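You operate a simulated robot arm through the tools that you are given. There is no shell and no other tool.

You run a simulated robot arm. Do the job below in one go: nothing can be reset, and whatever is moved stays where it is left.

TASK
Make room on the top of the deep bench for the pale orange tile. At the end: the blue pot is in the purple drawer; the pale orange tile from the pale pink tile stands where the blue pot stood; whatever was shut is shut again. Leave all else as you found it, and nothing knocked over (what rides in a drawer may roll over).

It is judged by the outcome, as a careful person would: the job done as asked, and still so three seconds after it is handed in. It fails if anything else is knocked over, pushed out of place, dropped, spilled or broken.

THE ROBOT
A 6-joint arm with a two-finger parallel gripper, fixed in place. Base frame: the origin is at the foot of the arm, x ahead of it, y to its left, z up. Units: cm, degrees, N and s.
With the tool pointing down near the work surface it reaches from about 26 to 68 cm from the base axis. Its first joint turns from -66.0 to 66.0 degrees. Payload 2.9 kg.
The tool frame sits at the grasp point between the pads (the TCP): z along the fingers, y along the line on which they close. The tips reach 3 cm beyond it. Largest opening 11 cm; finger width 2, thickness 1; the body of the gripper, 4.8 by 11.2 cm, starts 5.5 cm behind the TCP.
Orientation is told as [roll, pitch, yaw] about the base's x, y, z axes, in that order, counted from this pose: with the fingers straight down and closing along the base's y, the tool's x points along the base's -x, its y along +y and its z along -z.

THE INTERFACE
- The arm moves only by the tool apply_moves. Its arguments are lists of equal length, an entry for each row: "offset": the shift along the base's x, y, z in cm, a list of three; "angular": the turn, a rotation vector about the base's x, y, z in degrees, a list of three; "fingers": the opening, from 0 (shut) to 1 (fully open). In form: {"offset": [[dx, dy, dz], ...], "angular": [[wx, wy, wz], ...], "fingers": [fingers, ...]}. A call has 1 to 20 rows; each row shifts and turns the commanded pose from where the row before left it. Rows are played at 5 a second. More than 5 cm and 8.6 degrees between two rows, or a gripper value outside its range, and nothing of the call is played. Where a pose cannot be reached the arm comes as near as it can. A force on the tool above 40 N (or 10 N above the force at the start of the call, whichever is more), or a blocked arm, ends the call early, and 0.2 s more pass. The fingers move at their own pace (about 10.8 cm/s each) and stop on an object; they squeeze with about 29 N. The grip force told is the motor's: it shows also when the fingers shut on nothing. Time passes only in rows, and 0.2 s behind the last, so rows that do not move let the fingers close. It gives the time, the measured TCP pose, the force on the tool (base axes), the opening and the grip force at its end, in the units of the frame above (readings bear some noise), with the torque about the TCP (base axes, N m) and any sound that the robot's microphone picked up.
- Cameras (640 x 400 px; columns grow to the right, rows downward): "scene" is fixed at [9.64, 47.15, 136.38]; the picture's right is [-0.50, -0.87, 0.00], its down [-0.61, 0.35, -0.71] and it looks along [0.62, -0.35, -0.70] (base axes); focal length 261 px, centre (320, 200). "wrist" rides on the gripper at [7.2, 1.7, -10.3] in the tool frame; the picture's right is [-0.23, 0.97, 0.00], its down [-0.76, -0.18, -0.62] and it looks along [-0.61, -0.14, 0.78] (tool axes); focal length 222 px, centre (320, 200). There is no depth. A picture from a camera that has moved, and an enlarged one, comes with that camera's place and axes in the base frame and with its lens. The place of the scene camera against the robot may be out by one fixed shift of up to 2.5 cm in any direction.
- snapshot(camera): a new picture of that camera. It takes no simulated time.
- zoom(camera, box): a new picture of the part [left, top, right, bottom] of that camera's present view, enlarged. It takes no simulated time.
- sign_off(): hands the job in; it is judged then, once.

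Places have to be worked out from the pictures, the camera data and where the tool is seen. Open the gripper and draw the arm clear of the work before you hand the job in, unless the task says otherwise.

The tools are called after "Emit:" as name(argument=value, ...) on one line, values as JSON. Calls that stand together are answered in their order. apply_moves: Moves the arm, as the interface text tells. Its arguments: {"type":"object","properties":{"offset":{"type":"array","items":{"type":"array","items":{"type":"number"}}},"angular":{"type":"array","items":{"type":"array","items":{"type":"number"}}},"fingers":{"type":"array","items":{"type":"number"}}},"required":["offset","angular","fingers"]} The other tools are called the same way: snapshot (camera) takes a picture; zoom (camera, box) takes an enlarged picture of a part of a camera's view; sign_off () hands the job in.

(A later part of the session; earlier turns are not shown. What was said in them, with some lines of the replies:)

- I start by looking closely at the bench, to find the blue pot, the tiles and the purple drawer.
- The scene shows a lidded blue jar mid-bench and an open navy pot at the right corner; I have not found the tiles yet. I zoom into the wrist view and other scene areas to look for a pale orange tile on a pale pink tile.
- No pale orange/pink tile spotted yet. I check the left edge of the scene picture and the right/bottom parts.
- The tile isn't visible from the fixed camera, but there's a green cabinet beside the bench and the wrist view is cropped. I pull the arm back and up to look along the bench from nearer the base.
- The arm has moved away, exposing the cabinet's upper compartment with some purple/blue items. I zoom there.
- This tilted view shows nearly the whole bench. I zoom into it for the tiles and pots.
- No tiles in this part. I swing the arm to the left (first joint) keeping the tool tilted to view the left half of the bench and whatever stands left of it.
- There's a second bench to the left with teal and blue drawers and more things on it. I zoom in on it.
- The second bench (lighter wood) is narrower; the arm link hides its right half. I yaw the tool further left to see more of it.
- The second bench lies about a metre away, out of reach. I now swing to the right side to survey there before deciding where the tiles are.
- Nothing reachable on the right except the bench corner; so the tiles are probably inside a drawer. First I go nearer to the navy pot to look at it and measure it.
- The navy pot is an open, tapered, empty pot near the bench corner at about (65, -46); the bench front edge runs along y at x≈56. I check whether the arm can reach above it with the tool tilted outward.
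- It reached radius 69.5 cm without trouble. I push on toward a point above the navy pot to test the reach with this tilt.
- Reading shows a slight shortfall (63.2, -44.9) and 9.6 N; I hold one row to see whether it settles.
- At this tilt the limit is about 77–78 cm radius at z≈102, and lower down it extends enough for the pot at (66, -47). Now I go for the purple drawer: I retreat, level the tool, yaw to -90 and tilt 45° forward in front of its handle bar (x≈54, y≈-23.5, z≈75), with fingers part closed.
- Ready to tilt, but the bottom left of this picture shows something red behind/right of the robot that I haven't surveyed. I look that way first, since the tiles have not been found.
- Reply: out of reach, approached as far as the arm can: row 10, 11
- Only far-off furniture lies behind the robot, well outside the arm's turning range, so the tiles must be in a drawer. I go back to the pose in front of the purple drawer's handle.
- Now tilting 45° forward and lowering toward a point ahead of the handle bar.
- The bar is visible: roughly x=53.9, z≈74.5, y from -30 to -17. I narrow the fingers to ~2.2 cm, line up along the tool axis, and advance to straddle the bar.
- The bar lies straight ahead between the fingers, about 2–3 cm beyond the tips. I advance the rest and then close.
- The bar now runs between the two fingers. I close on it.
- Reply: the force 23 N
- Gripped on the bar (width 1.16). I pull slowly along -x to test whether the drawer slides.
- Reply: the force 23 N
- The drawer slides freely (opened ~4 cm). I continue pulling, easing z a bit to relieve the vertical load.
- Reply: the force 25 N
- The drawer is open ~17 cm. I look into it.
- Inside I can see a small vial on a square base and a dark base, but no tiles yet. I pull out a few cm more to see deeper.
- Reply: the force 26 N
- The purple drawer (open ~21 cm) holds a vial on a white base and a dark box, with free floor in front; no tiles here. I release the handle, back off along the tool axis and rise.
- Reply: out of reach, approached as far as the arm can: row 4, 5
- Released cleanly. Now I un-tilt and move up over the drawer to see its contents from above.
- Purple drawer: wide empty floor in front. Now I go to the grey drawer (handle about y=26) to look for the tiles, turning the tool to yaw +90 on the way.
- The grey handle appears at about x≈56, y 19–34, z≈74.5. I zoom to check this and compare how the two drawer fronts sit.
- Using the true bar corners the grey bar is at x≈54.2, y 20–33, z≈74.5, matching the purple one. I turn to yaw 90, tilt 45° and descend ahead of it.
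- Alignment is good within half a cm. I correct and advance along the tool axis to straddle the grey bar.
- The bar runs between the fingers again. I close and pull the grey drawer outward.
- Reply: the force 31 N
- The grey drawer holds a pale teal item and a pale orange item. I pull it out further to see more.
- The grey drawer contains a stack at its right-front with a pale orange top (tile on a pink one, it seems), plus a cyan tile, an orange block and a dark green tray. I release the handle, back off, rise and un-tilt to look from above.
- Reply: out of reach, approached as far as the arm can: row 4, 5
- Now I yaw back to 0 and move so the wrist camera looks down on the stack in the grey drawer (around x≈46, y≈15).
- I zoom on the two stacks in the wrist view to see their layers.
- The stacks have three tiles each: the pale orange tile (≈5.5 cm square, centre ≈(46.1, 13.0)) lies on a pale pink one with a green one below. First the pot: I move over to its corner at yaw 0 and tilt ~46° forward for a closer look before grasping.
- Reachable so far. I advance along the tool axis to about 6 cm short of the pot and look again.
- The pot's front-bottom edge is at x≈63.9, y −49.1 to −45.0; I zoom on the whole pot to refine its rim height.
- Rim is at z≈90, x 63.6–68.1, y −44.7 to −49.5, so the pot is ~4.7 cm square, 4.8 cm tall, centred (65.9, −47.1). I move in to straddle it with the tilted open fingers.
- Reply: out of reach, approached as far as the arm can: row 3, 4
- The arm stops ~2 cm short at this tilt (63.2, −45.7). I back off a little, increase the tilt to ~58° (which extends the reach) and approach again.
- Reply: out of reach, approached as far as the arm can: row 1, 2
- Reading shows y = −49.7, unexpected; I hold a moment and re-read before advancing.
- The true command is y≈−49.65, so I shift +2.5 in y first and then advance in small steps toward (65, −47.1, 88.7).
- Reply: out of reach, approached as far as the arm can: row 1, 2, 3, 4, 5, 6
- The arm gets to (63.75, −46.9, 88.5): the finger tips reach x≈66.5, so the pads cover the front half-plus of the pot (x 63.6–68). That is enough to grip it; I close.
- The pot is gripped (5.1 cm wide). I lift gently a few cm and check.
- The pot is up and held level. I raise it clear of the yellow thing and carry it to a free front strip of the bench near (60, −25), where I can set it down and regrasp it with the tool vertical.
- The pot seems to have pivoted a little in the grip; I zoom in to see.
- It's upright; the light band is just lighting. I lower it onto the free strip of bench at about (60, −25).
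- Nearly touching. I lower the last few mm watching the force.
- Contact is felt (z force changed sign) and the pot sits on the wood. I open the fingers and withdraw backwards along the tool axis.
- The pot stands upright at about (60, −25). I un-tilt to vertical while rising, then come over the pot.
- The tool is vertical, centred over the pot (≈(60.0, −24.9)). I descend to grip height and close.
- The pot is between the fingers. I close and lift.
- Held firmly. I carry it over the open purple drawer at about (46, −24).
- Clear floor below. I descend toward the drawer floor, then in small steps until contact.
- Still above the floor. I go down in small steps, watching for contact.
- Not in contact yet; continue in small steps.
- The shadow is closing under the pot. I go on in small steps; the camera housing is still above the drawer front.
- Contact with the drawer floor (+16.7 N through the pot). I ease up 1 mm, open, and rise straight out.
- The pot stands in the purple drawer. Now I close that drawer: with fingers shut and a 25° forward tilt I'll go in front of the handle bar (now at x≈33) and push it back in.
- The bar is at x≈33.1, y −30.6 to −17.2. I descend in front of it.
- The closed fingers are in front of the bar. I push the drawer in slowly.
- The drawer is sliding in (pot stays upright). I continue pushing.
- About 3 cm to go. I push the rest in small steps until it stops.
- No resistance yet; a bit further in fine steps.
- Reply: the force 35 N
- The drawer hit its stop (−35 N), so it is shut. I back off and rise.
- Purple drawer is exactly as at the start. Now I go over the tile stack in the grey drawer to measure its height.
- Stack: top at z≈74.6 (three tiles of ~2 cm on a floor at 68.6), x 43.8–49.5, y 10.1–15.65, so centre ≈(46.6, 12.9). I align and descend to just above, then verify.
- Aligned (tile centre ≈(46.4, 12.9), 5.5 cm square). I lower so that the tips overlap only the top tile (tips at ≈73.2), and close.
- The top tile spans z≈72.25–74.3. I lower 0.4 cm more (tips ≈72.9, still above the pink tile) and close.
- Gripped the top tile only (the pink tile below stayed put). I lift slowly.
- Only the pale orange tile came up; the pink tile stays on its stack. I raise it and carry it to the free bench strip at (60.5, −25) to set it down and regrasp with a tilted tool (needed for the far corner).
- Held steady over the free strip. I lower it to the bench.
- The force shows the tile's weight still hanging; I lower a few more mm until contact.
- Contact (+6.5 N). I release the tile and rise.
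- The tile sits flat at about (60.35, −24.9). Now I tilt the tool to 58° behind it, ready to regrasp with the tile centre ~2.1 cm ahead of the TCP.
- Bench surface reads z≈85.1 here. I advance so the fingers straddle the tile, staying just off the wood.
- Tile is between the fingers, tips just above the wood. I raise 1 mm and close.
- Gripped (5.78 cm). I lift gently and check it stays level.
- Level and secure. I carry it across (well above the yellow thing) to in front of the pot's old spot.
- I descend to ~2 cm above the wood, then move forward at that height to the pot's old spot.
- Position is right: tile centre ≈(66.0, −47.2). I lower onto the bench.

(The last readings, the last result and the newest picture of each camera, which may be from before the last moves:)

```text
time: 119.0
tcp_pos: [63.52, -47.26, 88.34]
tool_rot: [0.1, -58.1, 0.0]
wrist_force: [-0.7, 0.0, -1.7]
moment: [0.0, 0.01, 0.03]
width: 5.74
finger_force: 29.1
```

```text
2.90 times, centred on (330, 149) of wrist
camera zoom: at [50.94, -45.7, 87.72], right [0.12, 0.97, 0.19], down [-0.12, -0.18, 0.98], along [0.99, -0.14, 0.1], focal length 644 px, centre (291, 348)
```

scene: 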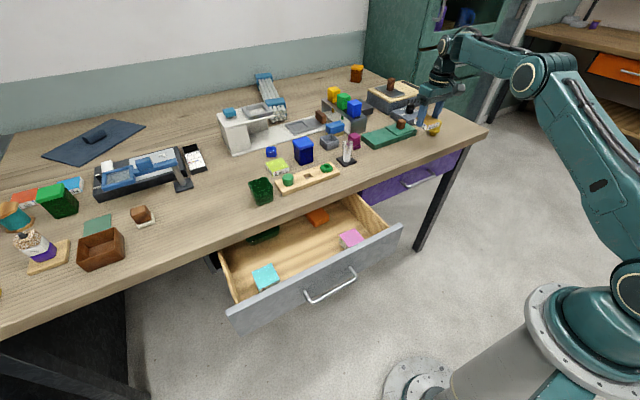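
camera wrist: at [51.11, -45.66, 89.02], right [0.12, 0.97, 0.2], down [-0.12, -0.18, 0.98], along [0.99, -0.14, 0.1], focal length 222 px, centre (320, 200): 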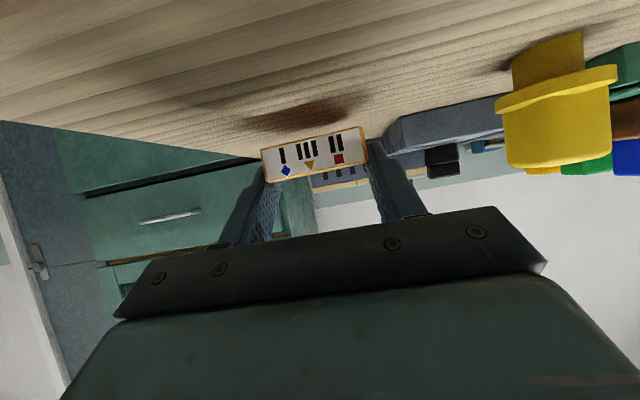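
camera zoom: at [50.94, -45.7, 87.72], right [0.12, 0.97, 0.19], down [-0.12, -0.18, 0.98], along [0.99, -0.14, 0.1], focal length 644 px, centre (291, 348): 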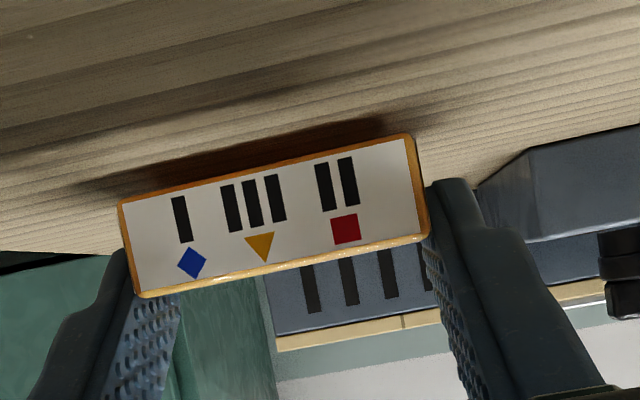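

Still a small gap under the tile. I lower further in fine steps.

Emit:
apply_moves(offset=[[0, 0, -0.15], [0, 0, -0.1], [0, 0, -0.1], [0, 0, 0]], angular=[[0, 0, 0], [0, 0, 0], [0, 0, 0], [0, 0, 0]], fingers=[0, 0, 0, 0])

Emit:
zoom(camera="wrist", box=[220, 80, 440, 218])

```text
time: 120.0
tcp_pos: [63.44, -47.12, 88.04]
tool_rot: [0.1, -58.0, 0.1]
wrist_force: [0.7, 0.0, -2.0]
moment: [-0.02, 0.07, 0.03]
width: 5.76
finger_force: 28.7
```

```text
2.90 times, centred on (330, 149) of wrist
camera zoom: at [50.96, -45.66, 87.41], right [0.12, 0.97, 0.19], down [-0.13, -0.18, 0.98], along [0.99, -0.14, 0.1], focal length 644 px, centre (291, 348)
```

zoom: 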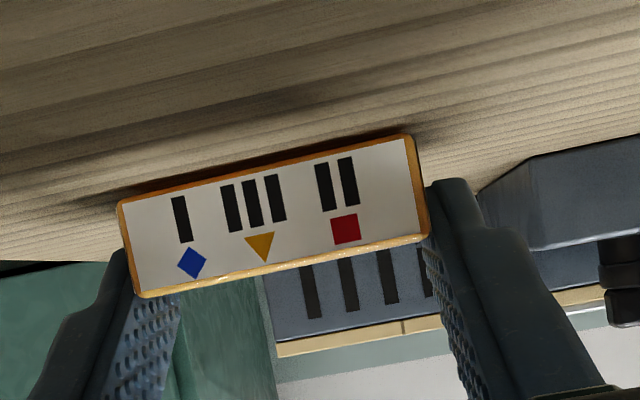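

Emit:
apply_moves(offset=[[0, 0, -0.1], [0, 0, -0.1], [0, 0, 0]], angular=[[0, 0, 0], [0, 0, 0], [0, 0, 0]], fingers=[0, 0, 0])

Emit:
zoom(camera="wrist", box=[220, 80, 440, 218])

```text
time: 120.8
tcp_pos: [63.54, -47.23, 88.02]
tool_rot: [0.1, -58.2, 0.2]
wrist_force: [0.3, 0.5, 5.1]
moment: [0.24, 0.07, -0.01]
width: 5.76
finger_force: 29.4
```

```text
2.90 times, centred on (330, 149) of wrist
camera zoom: at [50.94, -45.69, 87.25], right [0.12, 0.97, 0.19], down [-0.13, -0.18, 0.98], along [0.98, -0.14, 0.1], focal length 644 px, centre (291, 348)
```

zoom: 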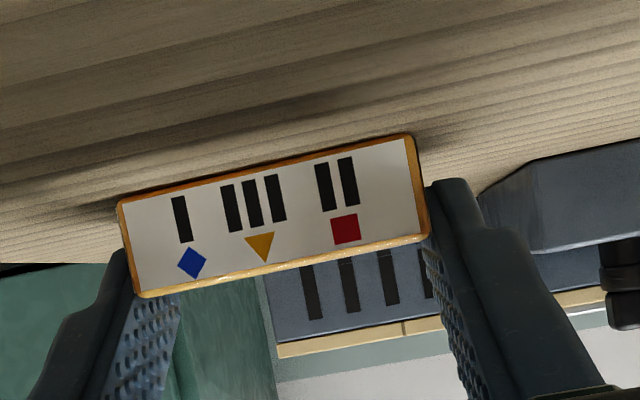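

Contact (+5 N): the tile is down. I open the fingers and withdraw backward along the tool axis.

Emit:
apply_moves(offset=[[0, 0, 0], [0, 0, 0.1], [0, 0, 0.1], [-1.2, 0, 0.8], [-2, 0, 1.3], [-2.5, 0, 1.8], [-2.5, 0, 2.5]], angular=[[0, 0, 0], [0, 0, 0], [0, 0, 0], [0, 0, 0], [0, 0, 0], [0, 0, 0], [0, 0, 0]], fingers=[0.58, 0.65, 0.7, 0.7, 0.7, 0.7, 0.7])

Emit:
snapshot(camera="wrist")

Emit:
zoom(camera="scene", box=[400, 80, 528, 160])

```text
time: 122.4
tcp_pos: [58.17, -51.23, 94.51]
tool_rot: [0.4, -57.9, 0.1]
wrist_force: [0.4, 0.2, -0.1]
moment: [0.01, 0.0, 0.02]
width: 7.71
finger_force: 0.3
out of reach, approached as far as the arm can: row 4, 5, 6, 7
```

```text
taken
camera wrist: at [45.52, -49.68, 93.79], right [0.11, 0.97, 0.2], down [-0.12, -0.18, 0.98], along [0.99, -0.14, 0.1], focal length 222 px, centre (320, 200)
```

wrist: 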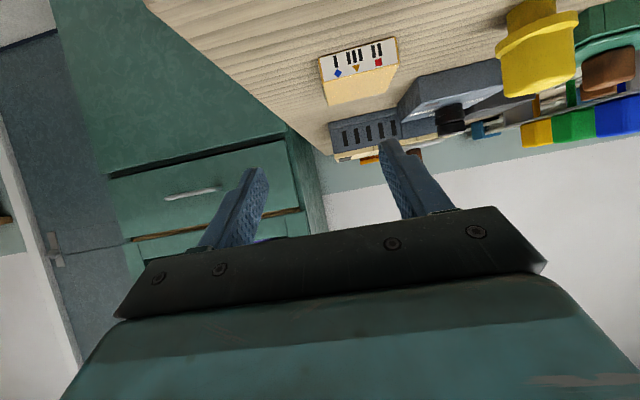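

```text
5.00 times, centred on (464, 120) of scene
camera zoom: at [9.64, 47.15, 136.38], right [-0.5, -0.87, 0.0], down [-0.61, 0.35, -0.71], along [0.62, -0.35, -0.7], focal length 1304 px, centre (-400, 600)
```

zoom: 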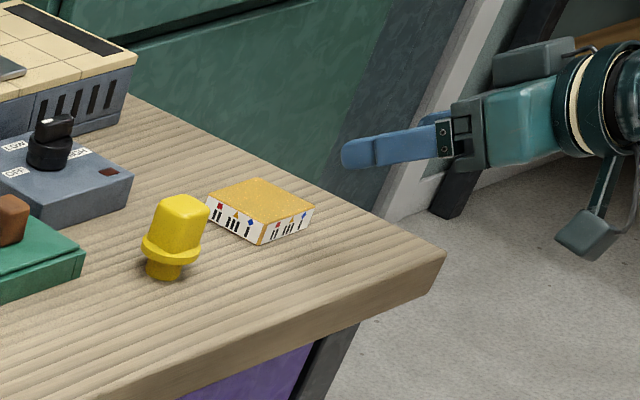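

The arm drifted in y while withdrawing (out-of-reach correction), so I check that the tile was not disturbed.

Emit:
zoom(camera="wrist", box=[290, 20, 430, 108])

Emit:
zoom(camera="scene", box=[430, 100, 478, 130])

```text
4.55 times, centred on (360, 64) of wrist
camera zoom: at [45.52, -49.68, 93.79], right [0.11, 0.97, 0.2], down [-0.12, -0.18, 0.98], along [0.99, -0.14, 0.1], focal length 1010 px, centre (138, 818)
```

zoom: 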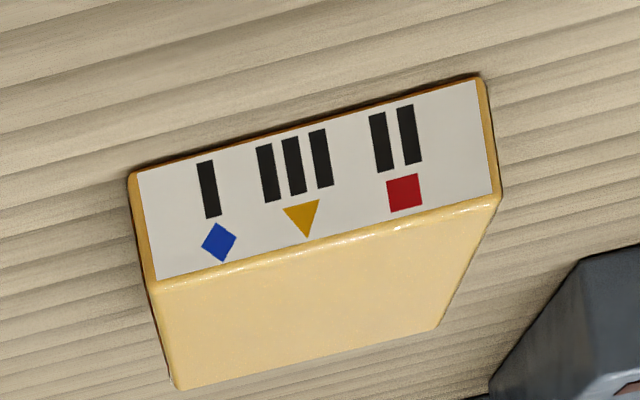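

```text
13.33 times, centred on (454, 115) of scene
camera zoom: at [9.64, 47.15, 136.38], right [-0.5, -0.87, 0.0], down [-0.61, 0.35, -0.71], along [0.62, -0.35, -0.7], focal length 3477 px, centre (-1467, 1333)
```

zoom: 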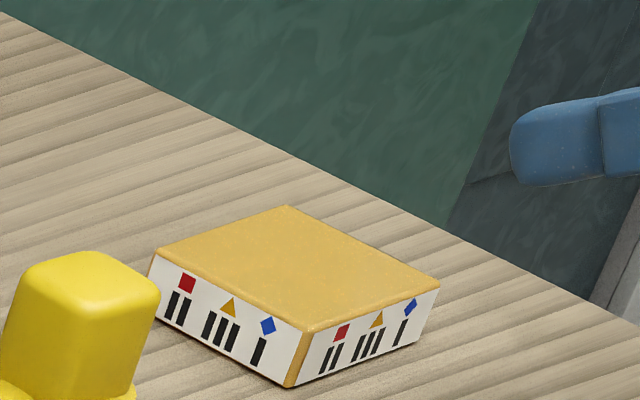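

The tile lies flat at centre ≈(65.9, −47.4), matching the pot's old place (65.9, −47.1). Now I retreat, reduce the tilt to 25° and go over to the grey drawer to close it.

Emit:
apply_moves(offset=[[-3, 1, 2.5], [-3, 2, 2.5], [-3, 3, 2.5], [-3, 3, 2.5], [-0.8, 4.2, 0], [-0.8, 4.2, 0], [-0.8, 4.2, 0], [-0.8, 4.2, 0], [-0.8, 4.2, 0], [-0.8, 4.2, 0], [-0.8, 4.2, 0], [-0.8, 4.2, 0], [-0.8, 4.2, 0], [-0.8, 4.2, 0]], angular=[[0, 8.25, 0], [0, 8.25, 0], [0, 8.25, 0], [0, 8.25, 0], [0, 0, 0], [0, 0, 0], [0, 0, 0], [0, 0, 0], [0, 0, 0], [0, 0, 0], [0, 0, 0], [0, 0, 0], [0, 0, 0], [0, 0, 0]], fingers=[0.7, 0.7, 0.5, 0.3, 0.1, 0, 0, 0, 0, 0, 0, 0, 0, 0])

Emit:
snapshot(camera="scene")

```text
time: 125.4
tcp_pos: [63.1, -20.35, 111.27]
tool_rot: [0.5, -24.5, 0.1]
wrist_force: [-1.0, -1.1, 0.5]
moment: [-0.05, 0.0, 0.0]
width: 0.01
finger_force: 29.0
out of reach, approached as far as the arm can: row 1, 2, 3, 4, 5, 6, 7, 8, 9, 10, 11, 12, 13, 14
```

```text
taken
```

scene: 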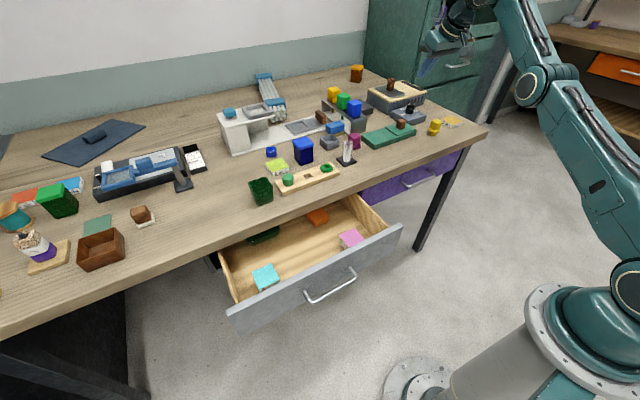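

Unexpected: the arm reports out of reach and sits at (63.1, −20.4, 111) — high above the bench, touching nothing. I hold still to see whether it settles.

Emit:
apply_moves(offset=[[0, 0, 0]], angular=[[0, 0, 0]], fingers=[0])

Emit:
snapshot(camera="wrist")

Emit:
zoom(camera="scene", box=[400, 0, 640, 150])

```text
time: 125.8
tcp_pos: [63.14, -20.25, 111.31]
tool_rot: [0.5, -24.5, 0.2]
wrist_force: [0.2, 0.2, -0.8]
moment: [0.02, -0.01, -0.01]
width: 0.0
finger_force: 28.9
```

```text
taken
camera wrist: at [52.23, -18.85, 117.75], right [0.2, 0.97, 0.1], down [0.43, -0.18, 0.88], along [0.88, -0.13, -0.46], focal length 222 px, centre (320, 200)
```

wrist: 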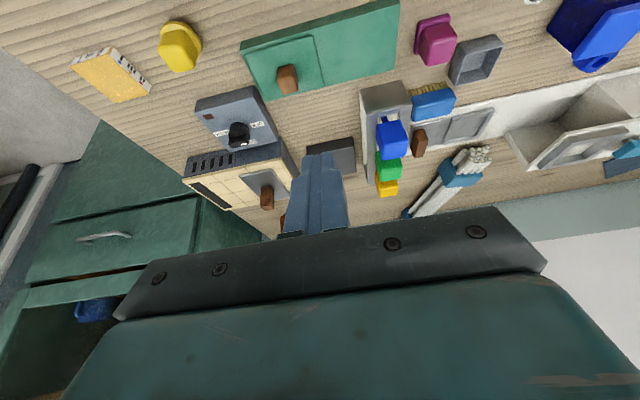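

```text
2.67 times, centred on (520, 75) of scene
camera zoom: at [9.64, 47.15, 136.38], right [-0.5, -0.87, 0.0], down [-0.61, 0.35, -0.71], along [0.62, -0.35, -0.7], focal length 695 px, centre (-213, 533)
```

zoom: 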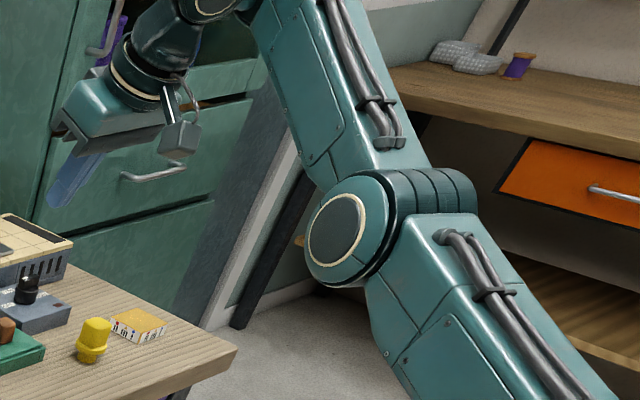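

The arm is clear of everything. I test small inward moves to see how it responds now.

Emit:
apply_moves(offset=[[-1, 0, 0], [-1, 0, 0]], angular=[[0, 0, 0], [0, 0, 0]], fingers=[0, 0])

```text
time: 126.4
tcp_pos: [62.8, -20.81, 111.55]
tool_rot: [0.3, -25.0, 0.1]
wrist_force: [-0.9, -0.7, 0.0]
moment: [0.02, -0.02, -0.04]
width: 0.02
finger_force: 29.3
out of reach, approached as far as the arm can: row 1, 2
```

The arm seems caught at its straight-elbow limit, where inward moves don't resolve. Below me is free space down to z≈95, so I try moving downward, which should let the elbow bend again.

Emit:
apply_moves(offset=[[0, 0, -1], [0, 0, -1], [0, 0, -1]], angular=[[0, 0, 0], [0, 0, 0], [0, 0, 0]], fingers=[0, 0, 0])

```text
time: 127.2
tcp_pos: [62.96, -20.91, 111.21]
tool_rot: [0.5, -24.6, 0.0]
wrist_force: [-0.1, -0.7, -0.3]
moment: [0.0, -0.04, 0.01]
width: 0.01
finger_force: 28.9
out of reach, approached as far as the arm can: row 1, 2, 3
```

Down is blocked too. I probe other directions (small steps) to learn which way it can move.

Emit:
apply_moves(offset=[[0, 0, 1]], angular=[[0, 0, 0]], fingers=[0])

Emit:
apply_moves(offset=[[0, 1, 0]], angular=[[0, 0, 0]], fingers=[0])

Emit:
apply_moves(offset=[[0, -1, 0]], angular=[[0, 0, 0]], fingers=[0])

Emit:
apply_moves(offset=[[1, 0, 0]], angular=[[0, 0, 0]], fingers=[0])

```text
time: 127.6
tcp_pos: [62.65, -20.8, 112.17]
tool_rot: [0.2, -25.0, 0.1]
wrist_force: [-0.2, 0.3, 0.3]
moment: [-0.01, 0.05, 0.0]
width: 0.0
finger_force: 29.1
```

```text
time: 128.0
tcp_pos: [63.01, -20.02, 112.1]
tool_rot: [0.2, -25.1, 0.1]
wrist_force: [0.6, 0.6, 0.8]
moment: [0.02, -0.01, 0.0]
width: 0.0
finger_force: 28.8
```

```text
time: 128.4
tcp_pos: [62.82, -20.94, 111.95]
tool_rot: [0.2, -25.0, 0.1]
wrist_force: [-0.9, -0.1, 0.2]
moment: [0.07, 0.01, 0.0]
width: 0.01
finger_force: 28.7
```

```text
time: 128.8
tcp_pos: [63.71, -20.94, 112.0]
tool_rot: [0.1, -25.1, 0.1]
wrist_force: [0.6, 0.8, 1.2]
moment: [-0.01, 0.02, -0.05]
width: 0.0
finger_force: 28.8
```

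Only inward/down moves are blocked, which fits the elbow having flipped to its other side at full stretch. I extend outward and up (free air) to straighten it, then come down so the elbow bends the normal way.

Emit:
apply_moves(offset=[[1.2, -0.4, 0.8], [1.2, -0.4, 0.8], [1.2, -0.4, 0.8], [1.2, -0.4, 0.8]], angular=[[0, 0, 0], [0, 0, 0], [0, 0, 0], [0, 0, 0]], fingers=[0, 0, 0, 0])

Emit:
snapshot(camera="scene")

```text
time: 129.8
tcp_pos: [65.68, -22.07, 113.52]
tool_rot: [0.1, -25.0, 0.0]
wrist_force: [-0.7, -0.6, -0.3]
moment: [0.01, -0.01, 0.01]
width: 0.0
finger_force: 29.0
out of reach, approached as far as the arm can: row 2, 3, 4
```

```text
taken
```

scene: 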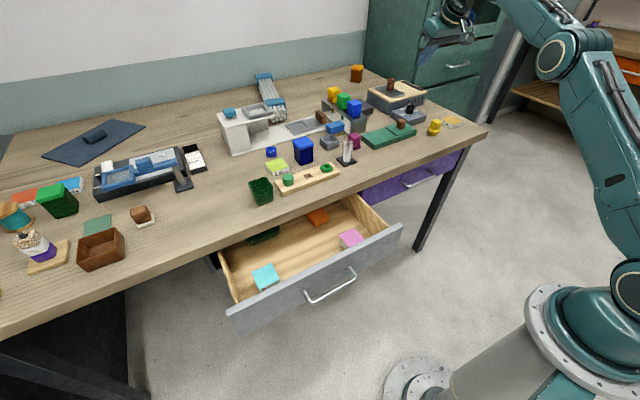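

The elbow visibly moved up. I try coming inward and down now.

Emit:
apply_moves(offset=[[-0.5, 0, -1], [-1, 0, -0.5], [-1, 0, -0.5]], angular=[[0, 0, 0], [0, 0, 0], [0, 0, 0]], fingers=[0, 0, 0])

Emit:
snapshot(camera="scene")

```text
time: 130.6
tcp_pos: [63.24, -22.29, 111.45]
tool_rot: [0.2, -25.0, 0.1]
wrist_force: [-0.3, 0.3, 0.4]
moment: [-0.02, 0.02, 0.0]
width: 0.0
finger_force: 29.0
```

```text
taken
```

scene: 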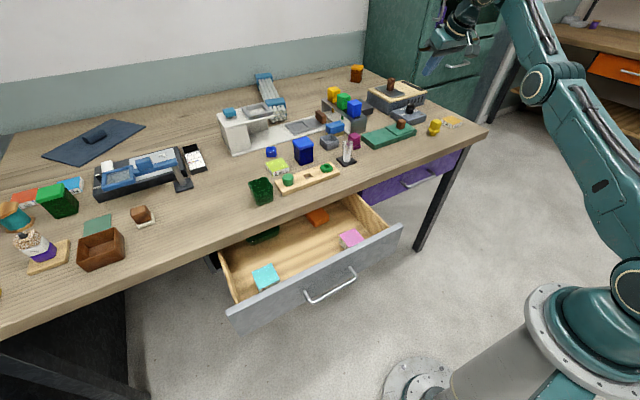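

Retracting lowers the elbow again, so it is still on the wrong side. I stretch it straight again, then take one larger step perpendicular-down from the straight pose so that the elbow folds upward.

Emit:
apply_moves(offset=[[1.2, -0.4, 0.8], [1.2, -0.4, 0.8], [1.2, -0.4, 0.8], [1.2, -0.4, 0.8], [1.8, -0.65, -4.1]], angular=[[0, 0, 0], [0, 0, 0], [0, 0, 0], [0, 0, 0], [0, 0, 0]], fingers=[0, 0, 0, 0, 0])

Emit:
snapshot(camera="scene")

```text
time: 131.8
tcp_pos: [67.48, -23.55, 108.95]
tool_rot: [0.2, -25.1, 0.1]
wrist_force: [0.2, -0.2, -0.2]
moment: [0.02, 0.02, -0.01]
width: 0.02
finger_force: 29.2
out of reach, approached as far as the arm can: row 3, 4
```

```text
taken
```

scene: 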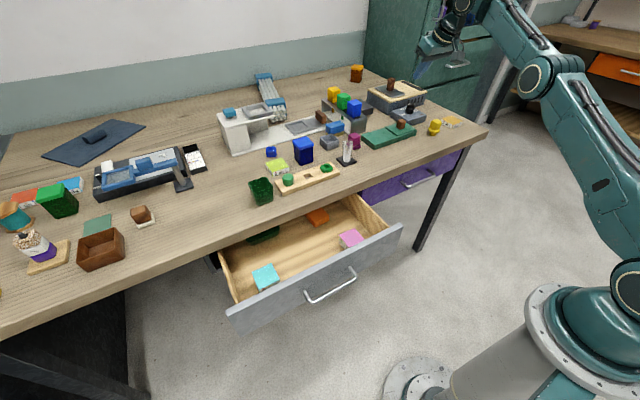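

Emit:
apply_moves(offset=[[-1, 0.3, -0.5], [-1, 0.3, -0.5], [-1, 0.3, -0.5]], angular=[[0, 0, 0], [0, 0, 0], [0, 0, 0]], fingers=[0, 0, 0])

Emit:
snapshot(camera="scene")

```text
time: 132.6
tcp_pos: [65.01, -23.34, 108.06]
tool_rot: [0.5, -24.8, 0.1]
wrist_force: [-0.6, 0.4, -0.5]
moment: [-0.05, -0.01, 0.0]
width: 0.01
finger_force: 29.1
out of reach, approached as far as the arm can: row 3
```

```text
taken
```

scene: 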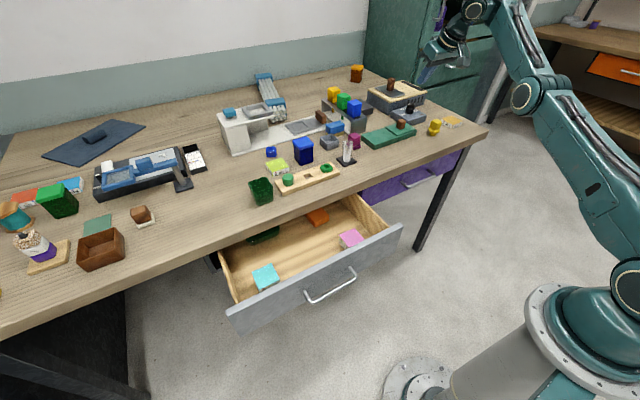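

Still folding the wrong way. I go higher while stretched, then slide down along the reach limit in several outward-biased steps, which should carry the elbow through straight to its upper side.

Emit:
apply_moves(offset=[[0, 0, 4], [0, 0, 4], [0, 0, 4], [0.5, 0, 3], [1, -0.3, 1], [1.5, -0.5, -3.5], [1.5, -0.5, -3.5], [1.5, -0.5, -3.5], [1.5, -0.5, -3.5], [1.2, -0.4, -3]], angular=[[0, 0, 0], [0, 0, 0], [0, 0, 0], [0, 0, 0], [0, 0, 0], [0, 0, 0], [0, 0, 0], [0, 0, 0], [0, 0, 0], [0, 0, 0]], fingers=[0, 0, 0, 0, 0, 0, 0, 0, 0, 0])

Emit:
snapshot(camera="scene")

```text
time: 134.8
tcp_pos: [69.1, -27.34, 99.53]
tool_rot: [0.0, -25.1, 0.0]
wrist_force: [0.6, -0.4, -0.5]
moment: [0.03, 0.01, 0.02]
width: 0.02
finger_force: 28.6
out of reach, approached as far as the arm can: row 2, 3, 4, 5
```

```text
taken
```

scene: 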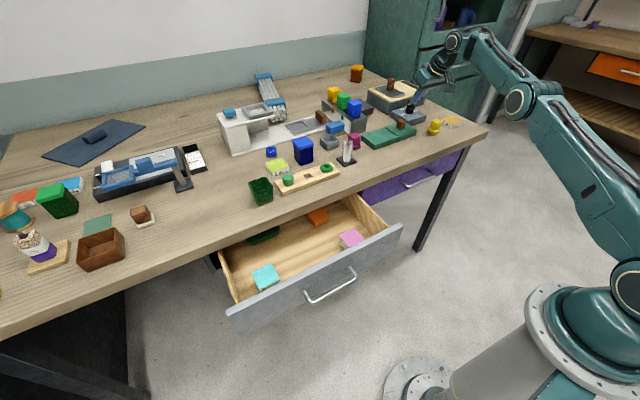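

Emit:
apply_moves(offset=[[-1, 0.3, 0], [-1, 0.3, 0], [-1, 0.3, 0]], angular=[[0, 0, 0], [0, 0, 0], [0, 0, 0]], fingers=[0, 0, 0])

Emit:
snapshot(camera="scene")

```text
time: 135.6
tcp_pos: [66.25, -26.24, 99.69]
tool_rot: [0.2, -24.9, 0.1]
wrist_force: [-0.2, 0.6, -0.4]
moment: [0.02, 0.0, -0.02]
width: 0.0
finger_force: 29.1
```

```text
taken
```

scene: 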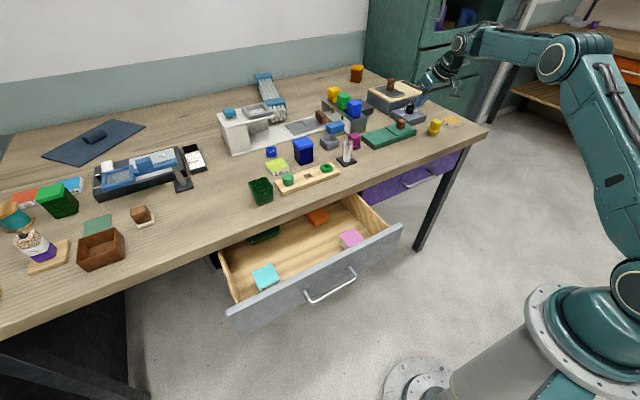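

The elbow is now up as normal and inward moves work. I retract away from the bench and swing toward the grey drawer.

Emit:
apply_moves(offset=[[-2, 1, 0.5], [-3, 2, 1], [-3, 3, 1], [-3, 3.5, 1], [-3, 3.5, 1], [-3, 3.5, 0], [-3, 3.5, 0], [-3, 3.5, 0], [-1, 4.5, 0], [-1, 4.5, 0], [-1, 4.5, 0], [-1, 4.5, 0], [-1, 4.5, 0], [-1, 4.5, 0]], angular=[[0, 0, 0], [0, 0, 0], [0, 0, 0], [0, 0, 0], [0, 0, 0], [0, 0, 0], [0, 0, 0], [0, 0, 0], [0, 0, 0], [0, 0, 0], [0, 0, 0], [0, 0, 0], [0, 0, 0], [0, 0, 0]], fingers=[0, 0, 0, 0, 0, 0, 0, 0, 0, 0, 0, 0, 0, 0])

Emit:
snapshot(camera="wrist")

Emit:
snapshot(camera="scene")

```text
time: 138.6
tcp_pos: [37.13, 24.34, 103.81]
tool_rot: [0.1, -25.1, 0.0]
wrist_force: [-0.9, -0.6, 0.0]
moment: [0.01, -0.01, 0.01]
width: 0.0
finger_force: 29.1
```

```text
taken
camera wrist: at [26.28, 25.83, 110.24], right [0.2, 0.97, 0.1], down [0.43, -0.18, 0.89], along [0.88, -0.14, -0.45], focal length 222 px, centre (320, 200)
```

wrist: 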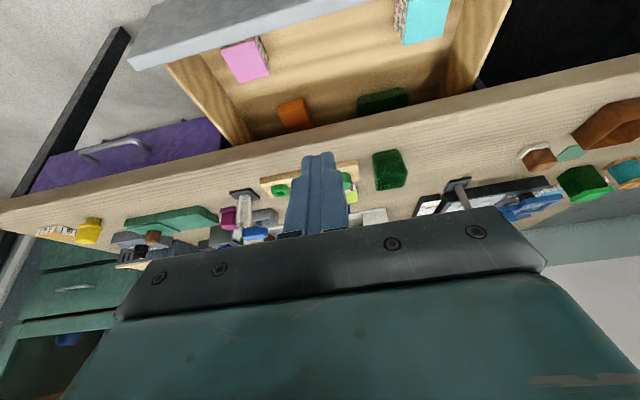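

```text
taken
```

scene: 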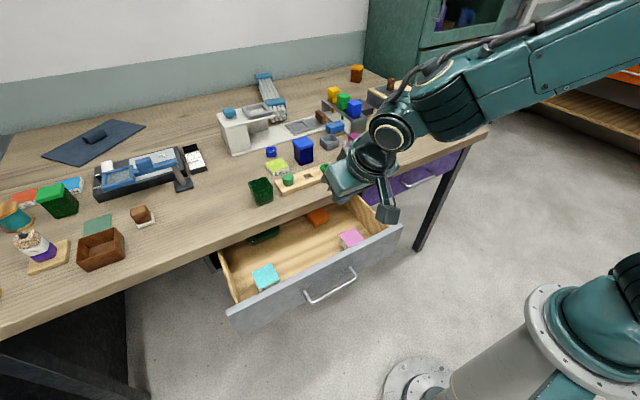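

Back to normal. Now I position in front of the grey drawer's handle (x≈34, y≈26.6).

Emit:
apply_moves(offset=[[-3, 0.8, -2], [-3, 0.8, -3], [-2.3, 0.7, -3]], angular=[[0, 0, 0], [0, 0, 0], [0, 0, 0]], fingers=[0, 0, 0])

Emit:
snapshot(camera="wrist")

```text
time: 139.4
tcp_pos: [28.98, 26.34, 96.16]
tool_rot: [0.2, -25.1, 0.0]
wrist_force: [0.2, -0.8, 0.6]
moment: [0.01, -0.02, 0.01]
width: 0.01
finger_force: 29.2
```

```text
taken
camera wrist: at [18.1, 27.89, 102.39], right [0.2, 0.97, 0.1], down [0.43, -0.18, 0.89], along [0.88, -0.14, -0.45], focal length 222 px, centre (320, 200)
```

wrist: 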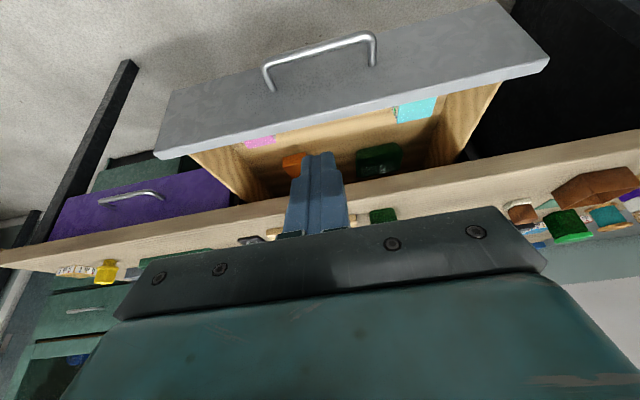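

The bar is at x≈33.7, y 20.3–33.7. I descend in front of it.

Emit:
apply_moves(offset=[[0, 0.3, -4], [0, 0.2, -4], [0, 0, -4], [0, 0, -4], [0, 0, -3], [0, 0, -1.9]], angular=[[0, 0, 0], [0, 0, 0], [0, 0, 0], [0, 0, 0], [0, 0, 0], [0, 0, 0]], fingers=[0, 0, 0, 0, 0, 0])

Emit:
snapshot(camera="wrist")

Emit:
zoom(camera="scene", box=[200, 180, 440, 330])

```text
time: 140.8
tcp_pos: [28.58, 26.98, 75.02]
tool_rot: [0.2, -25.1, 0.1]
wrist_force: [0.1, -0.6, 0.2]
moment: [0.02, 0.01, 0.0]
width: 0.0
finger_force: 29.1
```

```text
taken
camera wrist: at [17.85, 28.57, 81.38], right [0.2, 0.97, 0.1], down [0.43, -0.18, 0.89], along [0.88, -0.14, -0.45], focal length 222 px, centre (320, 200)
```

wrist: 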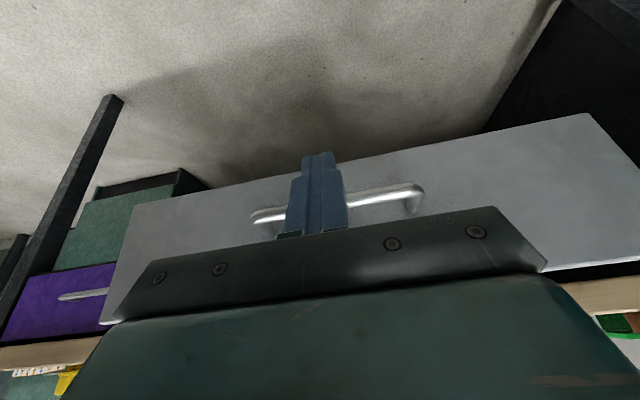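

```text
2.67 times, centred on (320, 255) of scene
camera zoom: at [9.64, 47.15, 136.38], right [-0.5, -0.87, 0.0], down [-0.61, 0.35, -0.71], along [0.62, -0.35, -0.7], focal length 695 px, centre (320, 53)
```

zoom: 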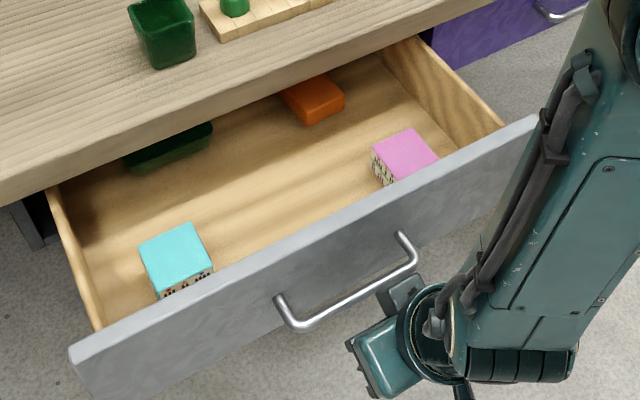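

In front of the bar. I push the grey drawer in gently so the stacks don't shift.

Emit:
apply_moves(offset=[[0.6, 0, 0], [0.6, 0, 0], [0.6, 0, 0], [0.5, 0, 0], [0.5, 0, 0], [0.6, 0, 0], [0.7, 0, 0], [0.8, 0, 0], [0.8, 0, 0], [0.8, 0, 0], [0.8, 0, 0], [0.8, 0, 0], [0.8, 0, 0], [0.8, 0, 0], [0.8, 0, 0], [0.8, 0, 0]], angular=[[0, 0, 0], [0, 0, 0], [0, 0, 0], [0, 0, 0], [0, 0, 0], [0, 0, 0], [0, 0, 0], [0, 0, 0], [0, 0, 0], [0, 0, 0], [0, 0, 0], [0, 0, 0], [0, 0, 0], [0, 0, 0], [0, 0, 0], [0, 0, 0]], fingers=[0, 0, 0, 0, 0, 0, 0, 0, 0, 0, 0, 0, 0, 0, 0, 0])

Emit:
zoom(camera="scene", box=[200, 160, 440, 310])

Emit:
snapshot(camera="wrist")

```text
time: 144.2
tcp_pos: [40.09, 27.23, 75.17]
tool_rot: [0.2, -25.2, -0.1]
wrist_force: [0.5, 0.0, 0.7]
moment: [0.0, -0.02, 0.01]
width: 0.0
finger_force: 29.2
```

```text
2.67 times, centred on (320, 235) of scene
camera zoom: at [9.64, 47.15, 136.38], right [-0.5, -0.87, 0.0], down [-0.61, 0.35, -0.71], along [0.62, -0.35, -0.7], focal length 695 px, centre (320, 107)
```

zoom: 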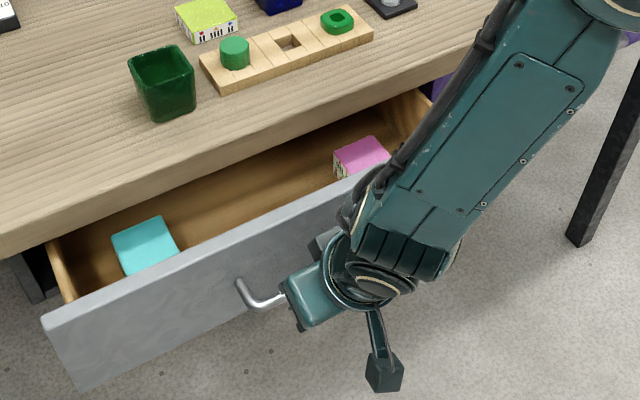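

```text
taken
camera wrist: at [29.29, 28.65, 81.48], right [0.2, 0.97, 0.1], down [0.43, -0.18, 0.89], along [0.88, -0.14, -0.45], focal length 222 px, centre (320, 200)
```

wrist: 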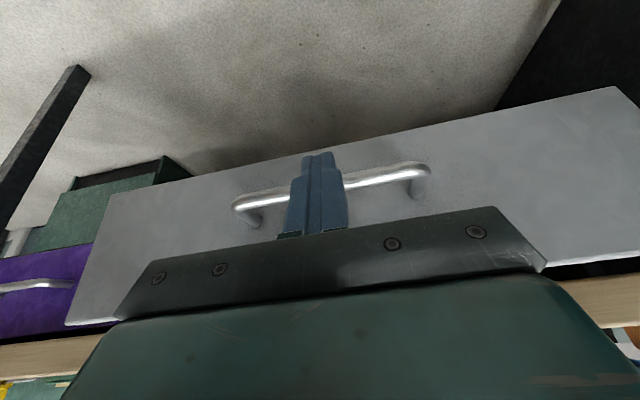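

The drawer slides in; stacks stay put. I continue.

Emit:
apply_moves(offset=[[0.8, 0, 0], [0.8, 0, 0], [0.8, 0, 0], [0.8, 0, 0], [0.8, 0, 0], [0.8, 0, 0], [0.8, 0, 0], [0.8, 0, 0], [0.8, 0, 0], [0.7, 0, 0], [0.7, 0, 0], [0.6, 0, 0], [0.5, 0, 0], [0.5, 0, 0]], angular=[[0, 0, 0], [0, 0, 0], [0, 0, 0], [0, 0, 0], [0, 0, 0], [0, 0, 0], [0, 0, 0], [0, 0, 0], [0, 0, 0], [0, 0, 0], [0, 0, 0], [0, 0, 0], [0, 0, 0], [0, 0, 0]], fingers=[0, 0, 0, 0, 0, 0, 0, 0, 0, 0, 0, 0, 0, 0])

Emit:
zoom(camera="scene", box=[180, 160, 420, 310])

Emit:
snapshot(camera="wrist")

```text
time: 147.2
tcp_pos: [50.38, 27.17, 75.14]
tool_rot: [0.3, -25.1, 0.1]
wrist_force: [-1.2, 0.1, 0.7]
moment: [0.0, 0.0, -0.01]
width: 0.0
finger_force: 29.1
```

```text
2.67 times, centred on (300, 235) of scene
camera zoom: at [9.64, 47.15, 136.38], right [-0.5, -0.87, 0.0], down [-0.61, 0.35, -0.71], along [0.62, -0.35, -0.7], focal length 695 px, centre (373, 107)
```

zoom: 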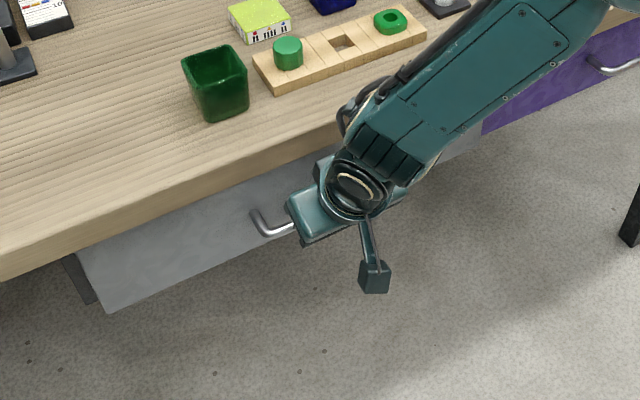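

```text
taken
camera wrist: at [39.51, 28.68, 81.45], right [0.2, 0.97, 0.1], down [0.43, -0.18, 0.89], along [0.88, -0.14, -0.45], focal length 222 px, centre (320, 200)
```

wrist: 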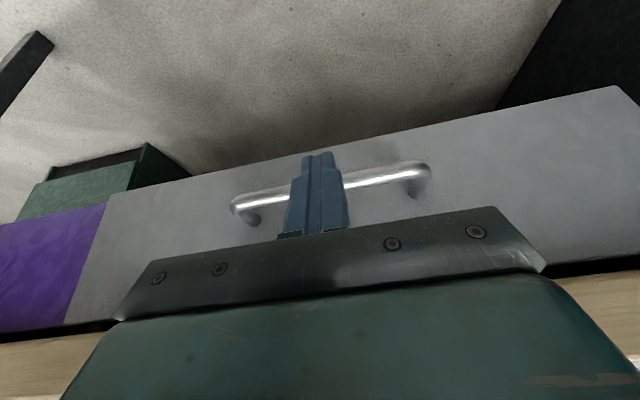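

About 1.5 cm left; I finish in small steps until it stops.

Emit:
apply_moves(offset=[[0.4, 0, 0], [0.4, 0, 0], [0.3, 0, 0], [0.25, 0, 0], [0.25, 0, 0], [0.2, 0, 0], [0, 0, 0]], angular=[[0, 0, 0], [0, 0, 0], [0, 0, 0], [0, 0, 0], [0, 0, 0], [0, 0, 0], [0, 0, 0]], fingers=[0, 0, 0, 0, 0, 0, 0])

```text
time: 148.8
tcp_pos: [51.84, 27.22, 74.8]
tool_rot: [0.0, -24.5, 0.2]
wrist_force: [-25.0, -1.2, -0.2]
moment: [0.0, 0.44, -0.01]
width: 0.0
finger_force: 29.3
```

The grey drawer is at its stop (−25 N). I back off and rise, then compare with the start picture.

Emit:
apply_moves(offset=[[-1, 0, 0], [-2, 0, 0], [-3, 0, 1], [-3, 0, 3], [-2, 0, 4], [0, 0, 4], [0, 0, 4], [0, 0, 4], [0, -2, 4]], angular=[[0, 0, 0], [0, 0, 0], [0, 0, 0], [0, 5, 0], [0, 5, 0], [0, 5, 0], [0, 5, 0], [0, 5, 0], [0, 0, 0]], fingers=[0, 0, 0, 0.3, 0.6, 0.9, 1, 1, 1])

Emit:
snapshot(camera="scene")

Emit:
zoom(camera="scene", box=[200, 130, 480, 305])

```text
time: 150.8
tcp_pos: [41.14, 25.21, 99.35]
tool_rot: [0.3, -0.1, 0.1]
wrist_force: [0.0, -0.6, -0.2]
moment: [0.01, 0.07, 0.0]
width: 11.0
finger_force: 0.0
```

```text
taken
```

scene: 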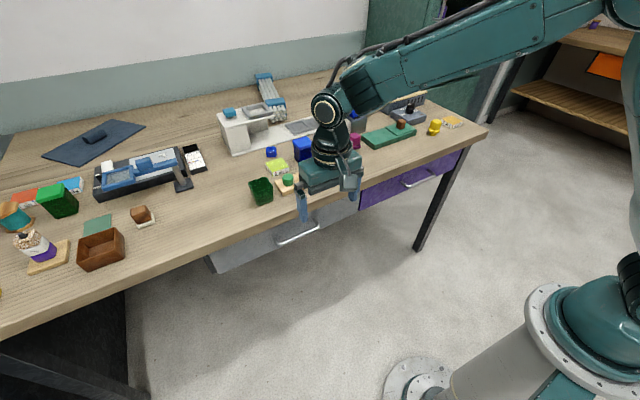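

```text
2.29 times, centred on (340, 218) of scene
camera zoom: at [9.64, 47.15, 136.38], right [-0.5, -0.87, 0.0], down [-0.61, 0.35, -0.71], along [0.62, -0.35, -0.7], focal length 596 px, centre (274, 160)
```

zoom: 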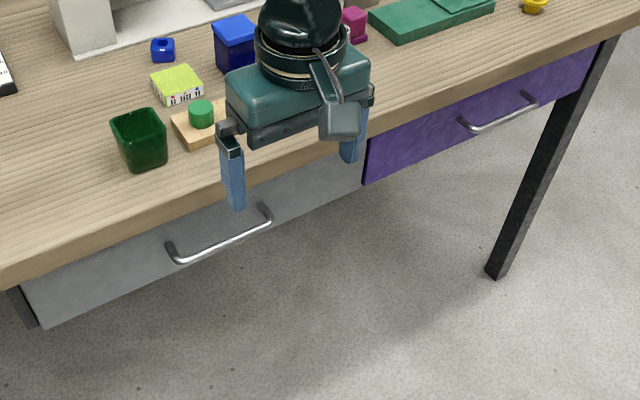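

Both handles appear exactly where they were at the start. I draw the arm up and back, clear of the work, and do a final check of the bench.

Emit:
apply_moves(offset=[[-1, -3, 3], [-1, -4, 3], [-1, -4, 3], [-1, -4, 3], [-1, -4, 3], [-1, -4, 2]], angular=[[0, -5, 0], [0, -5, 0], [0, -5, 0], [0, -5, 0], [0, -5, 0], [0, -5, 0]], fingers=[1, 1, 1, 1, 1, 1])

Emit:
snapshot(camera="scene")

Emit:
snapshot(camera="wrist")

Emit:
zoom(camera="scene", box=[320, 60, 480, 160])

```text
refused: row 2 steps farther than a row can; nothing moved
```

```text
taken
```

scene: 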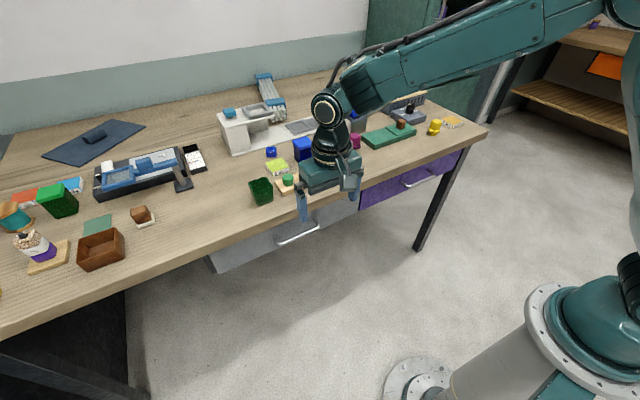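

```text
taken
camera wrist: at [33.95, 26.76, 109.67], right [0.23, 0.97, 0.0], down [0.76, -0.18, 0.62], along [0.61, -0.14, -0.78], focal length 222 px, centre (320, 200)
```

wrist: 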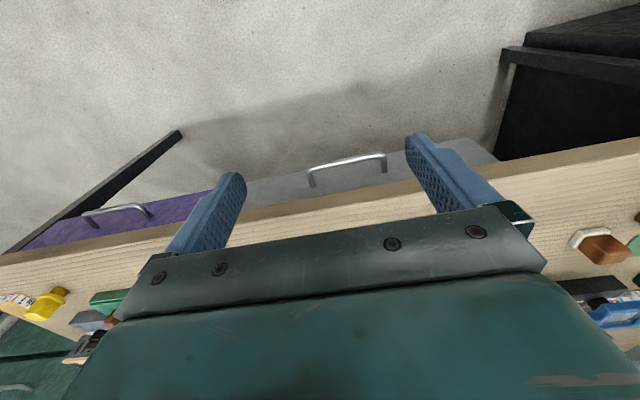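

```text
4.00 times, centred on (400, 110) of scene
camera zoom: at [9.64, 47.15, 136.38], right [-0.5, -0.87, 0.0], down [-0.61, 0.35, -0.71], along [0.62, -0.35, -0.7], focal length 1043 px, centre (0, 560)
```

zoom: 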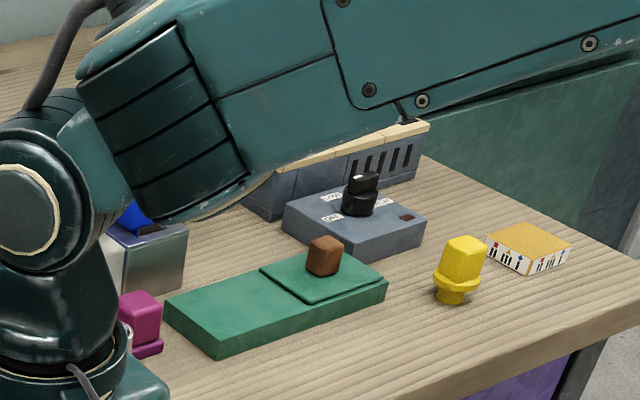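

That step was slightly too long and was refused; I repeat it with smaller rows.

Emit:
apply_moves(offset=[[-1, -2.5, 2], [-1, -3.5, 2], [-1, -3.5, 2], [-1, -3.5, 2], [-1, -3.5, 2], [-1, -3.5, 2], [0, -3, 1]], angular=[[0, -4, 0], [0, -4, 0], [0, -4, 0], [0, -4, 0], [0, -4, 0], [0, -4, 0], [0, 0, 0]], fingers=[1, 1, 1, 1, 1, 1, 1])

Emit:
snapshot(camera="scene")

Emit:
snapshot(camera="wrist")

Emit:
zoom(camera="scene", box=[320, 60, 480, 160])

Emit:
zoom(camera="scene", box=[200, 60, 360, 160])

Emit:
zoom(camera="scene", box=[200, 130, 480, 305])

```text
time: 152.4
tcp_pos: [35.09, 2.2, 112.41]
tool_rot: [0.2, -24.1, 0.0]
wrist_force: [0.2, 0.5, -0.4]
moment: [0.01, -0.01, -0.01]
width: 11.0
finger_force: 0.1
```

```text
taken
```

scene: 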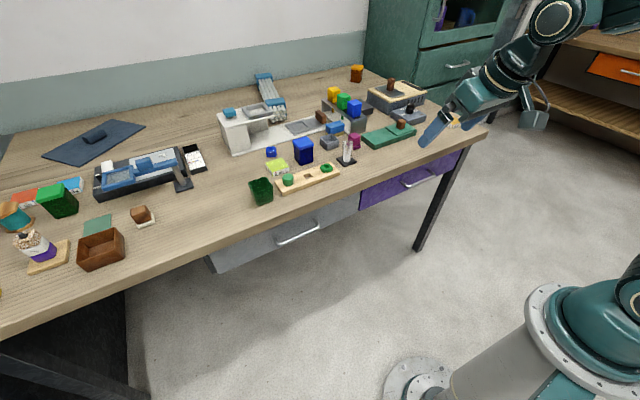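

```text
taken
camera wrist: at [24.41, 3.61, 118.85], right [0.2, 0.97, 0.1], down [0.44, -0.18, 0.88], along [0.87, -0.14, -0.47], focal length 222 px, centre (320, 200)
```

wrist: 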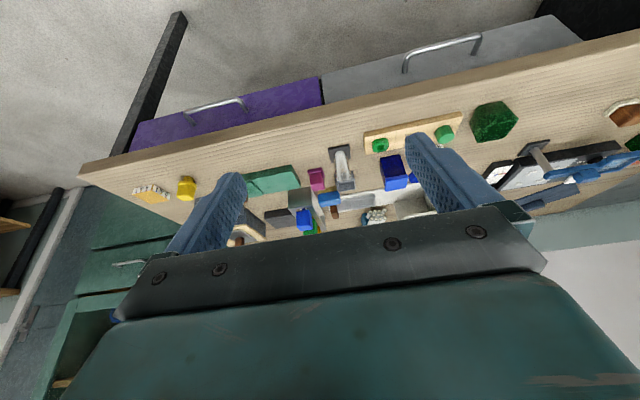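

```text
4.00 times, centred on (400, 110) of scene
camera zoom: at [9.64, 47.15, 136.38], right [-0.5, -0.87, 0.0], down [-0.61, 0.35, -0.71], along [0.62, -0.35, -0.7], focal length 1043 px, centre (0, 560)
```

zoom: 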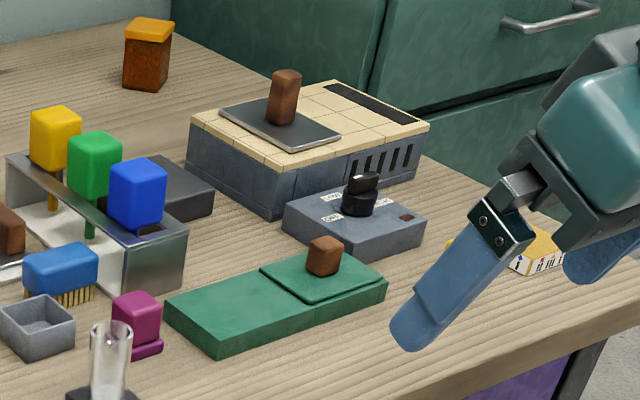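

```text
4.00 times, centred on (280, 110) of scene
camera zoom: at [9.64, 47.15, 136.38], right [-0.5, -0.87, 0.0], down [-0.61, 0.35, -0.71], along [0.62, -0.35, -0.7], focal length 1043 px, centre (480, 560)
```

zoom: 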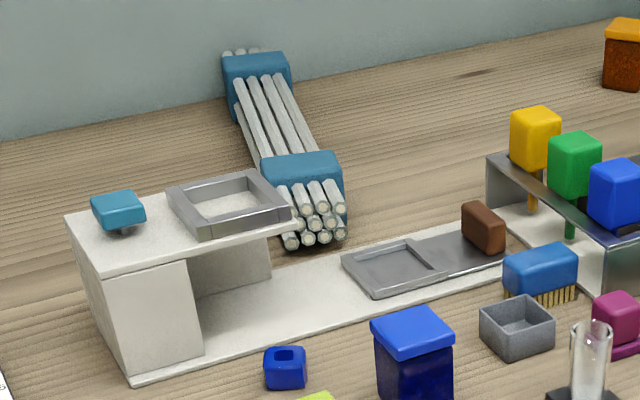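

```text
2.29 times, centred on (340, 218) of scene
camera zoom: at [9.64, 47.15, 136.38], right [-0.5, -0.87, 0.0], down [-0.61, 0.35, -0.71], along [0.62, -0.35, -0.7], focal length 596 px, centre (274, 160)
```

zoom: 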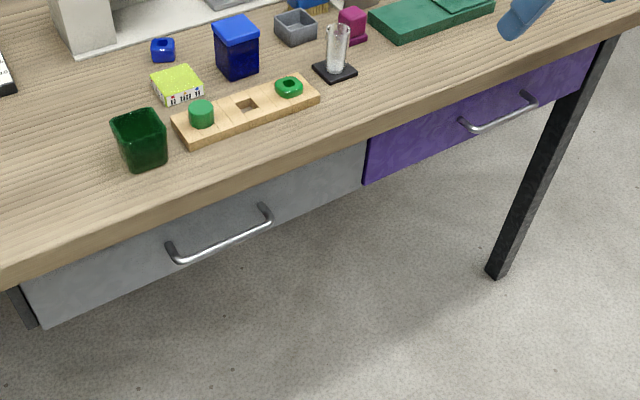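

Everything else matches the start pictures: both drawers are shut and the pale orange tile lies where the blue pot stood. The pot is inside the purple drawer, and the arm is drawn clear with the gripper open. I hand the job in.

Emit:
sign_off()

```text
The job is handed in.
```

The job is handed in. The blue pot is in the purple drawer, the pale orange tile is where the pot stood, and both drawers are shut again.

- **Which pot:** I took "the blue pot" to be the open navy one at the right corner of the bench, not the lidded blue jar near the middle. It stands upright in the front part of the purple drawer.
- **Tile:** I took the pale orange tile off the pale pink one in the grey drawer and left the pink tile on its stack. It lies flat about 0.3 cm from the pot's old centre.
- **Drawers:** Both were pushed to their stops, and their handles look the same as in the starting pictures.
- **Everything else:** The rest of the bench looks unchanged in the final pictures, and nothing was knocked over. A vial and a dark box were already in the purple drawer.
- **Hiccup:** After placing the tile, the arm got stuck at full stretch and wandered high above the bench before I freed it. It touched nothing, and the tile did not shift.

I finished with the gripper open and the arm clear of the work.
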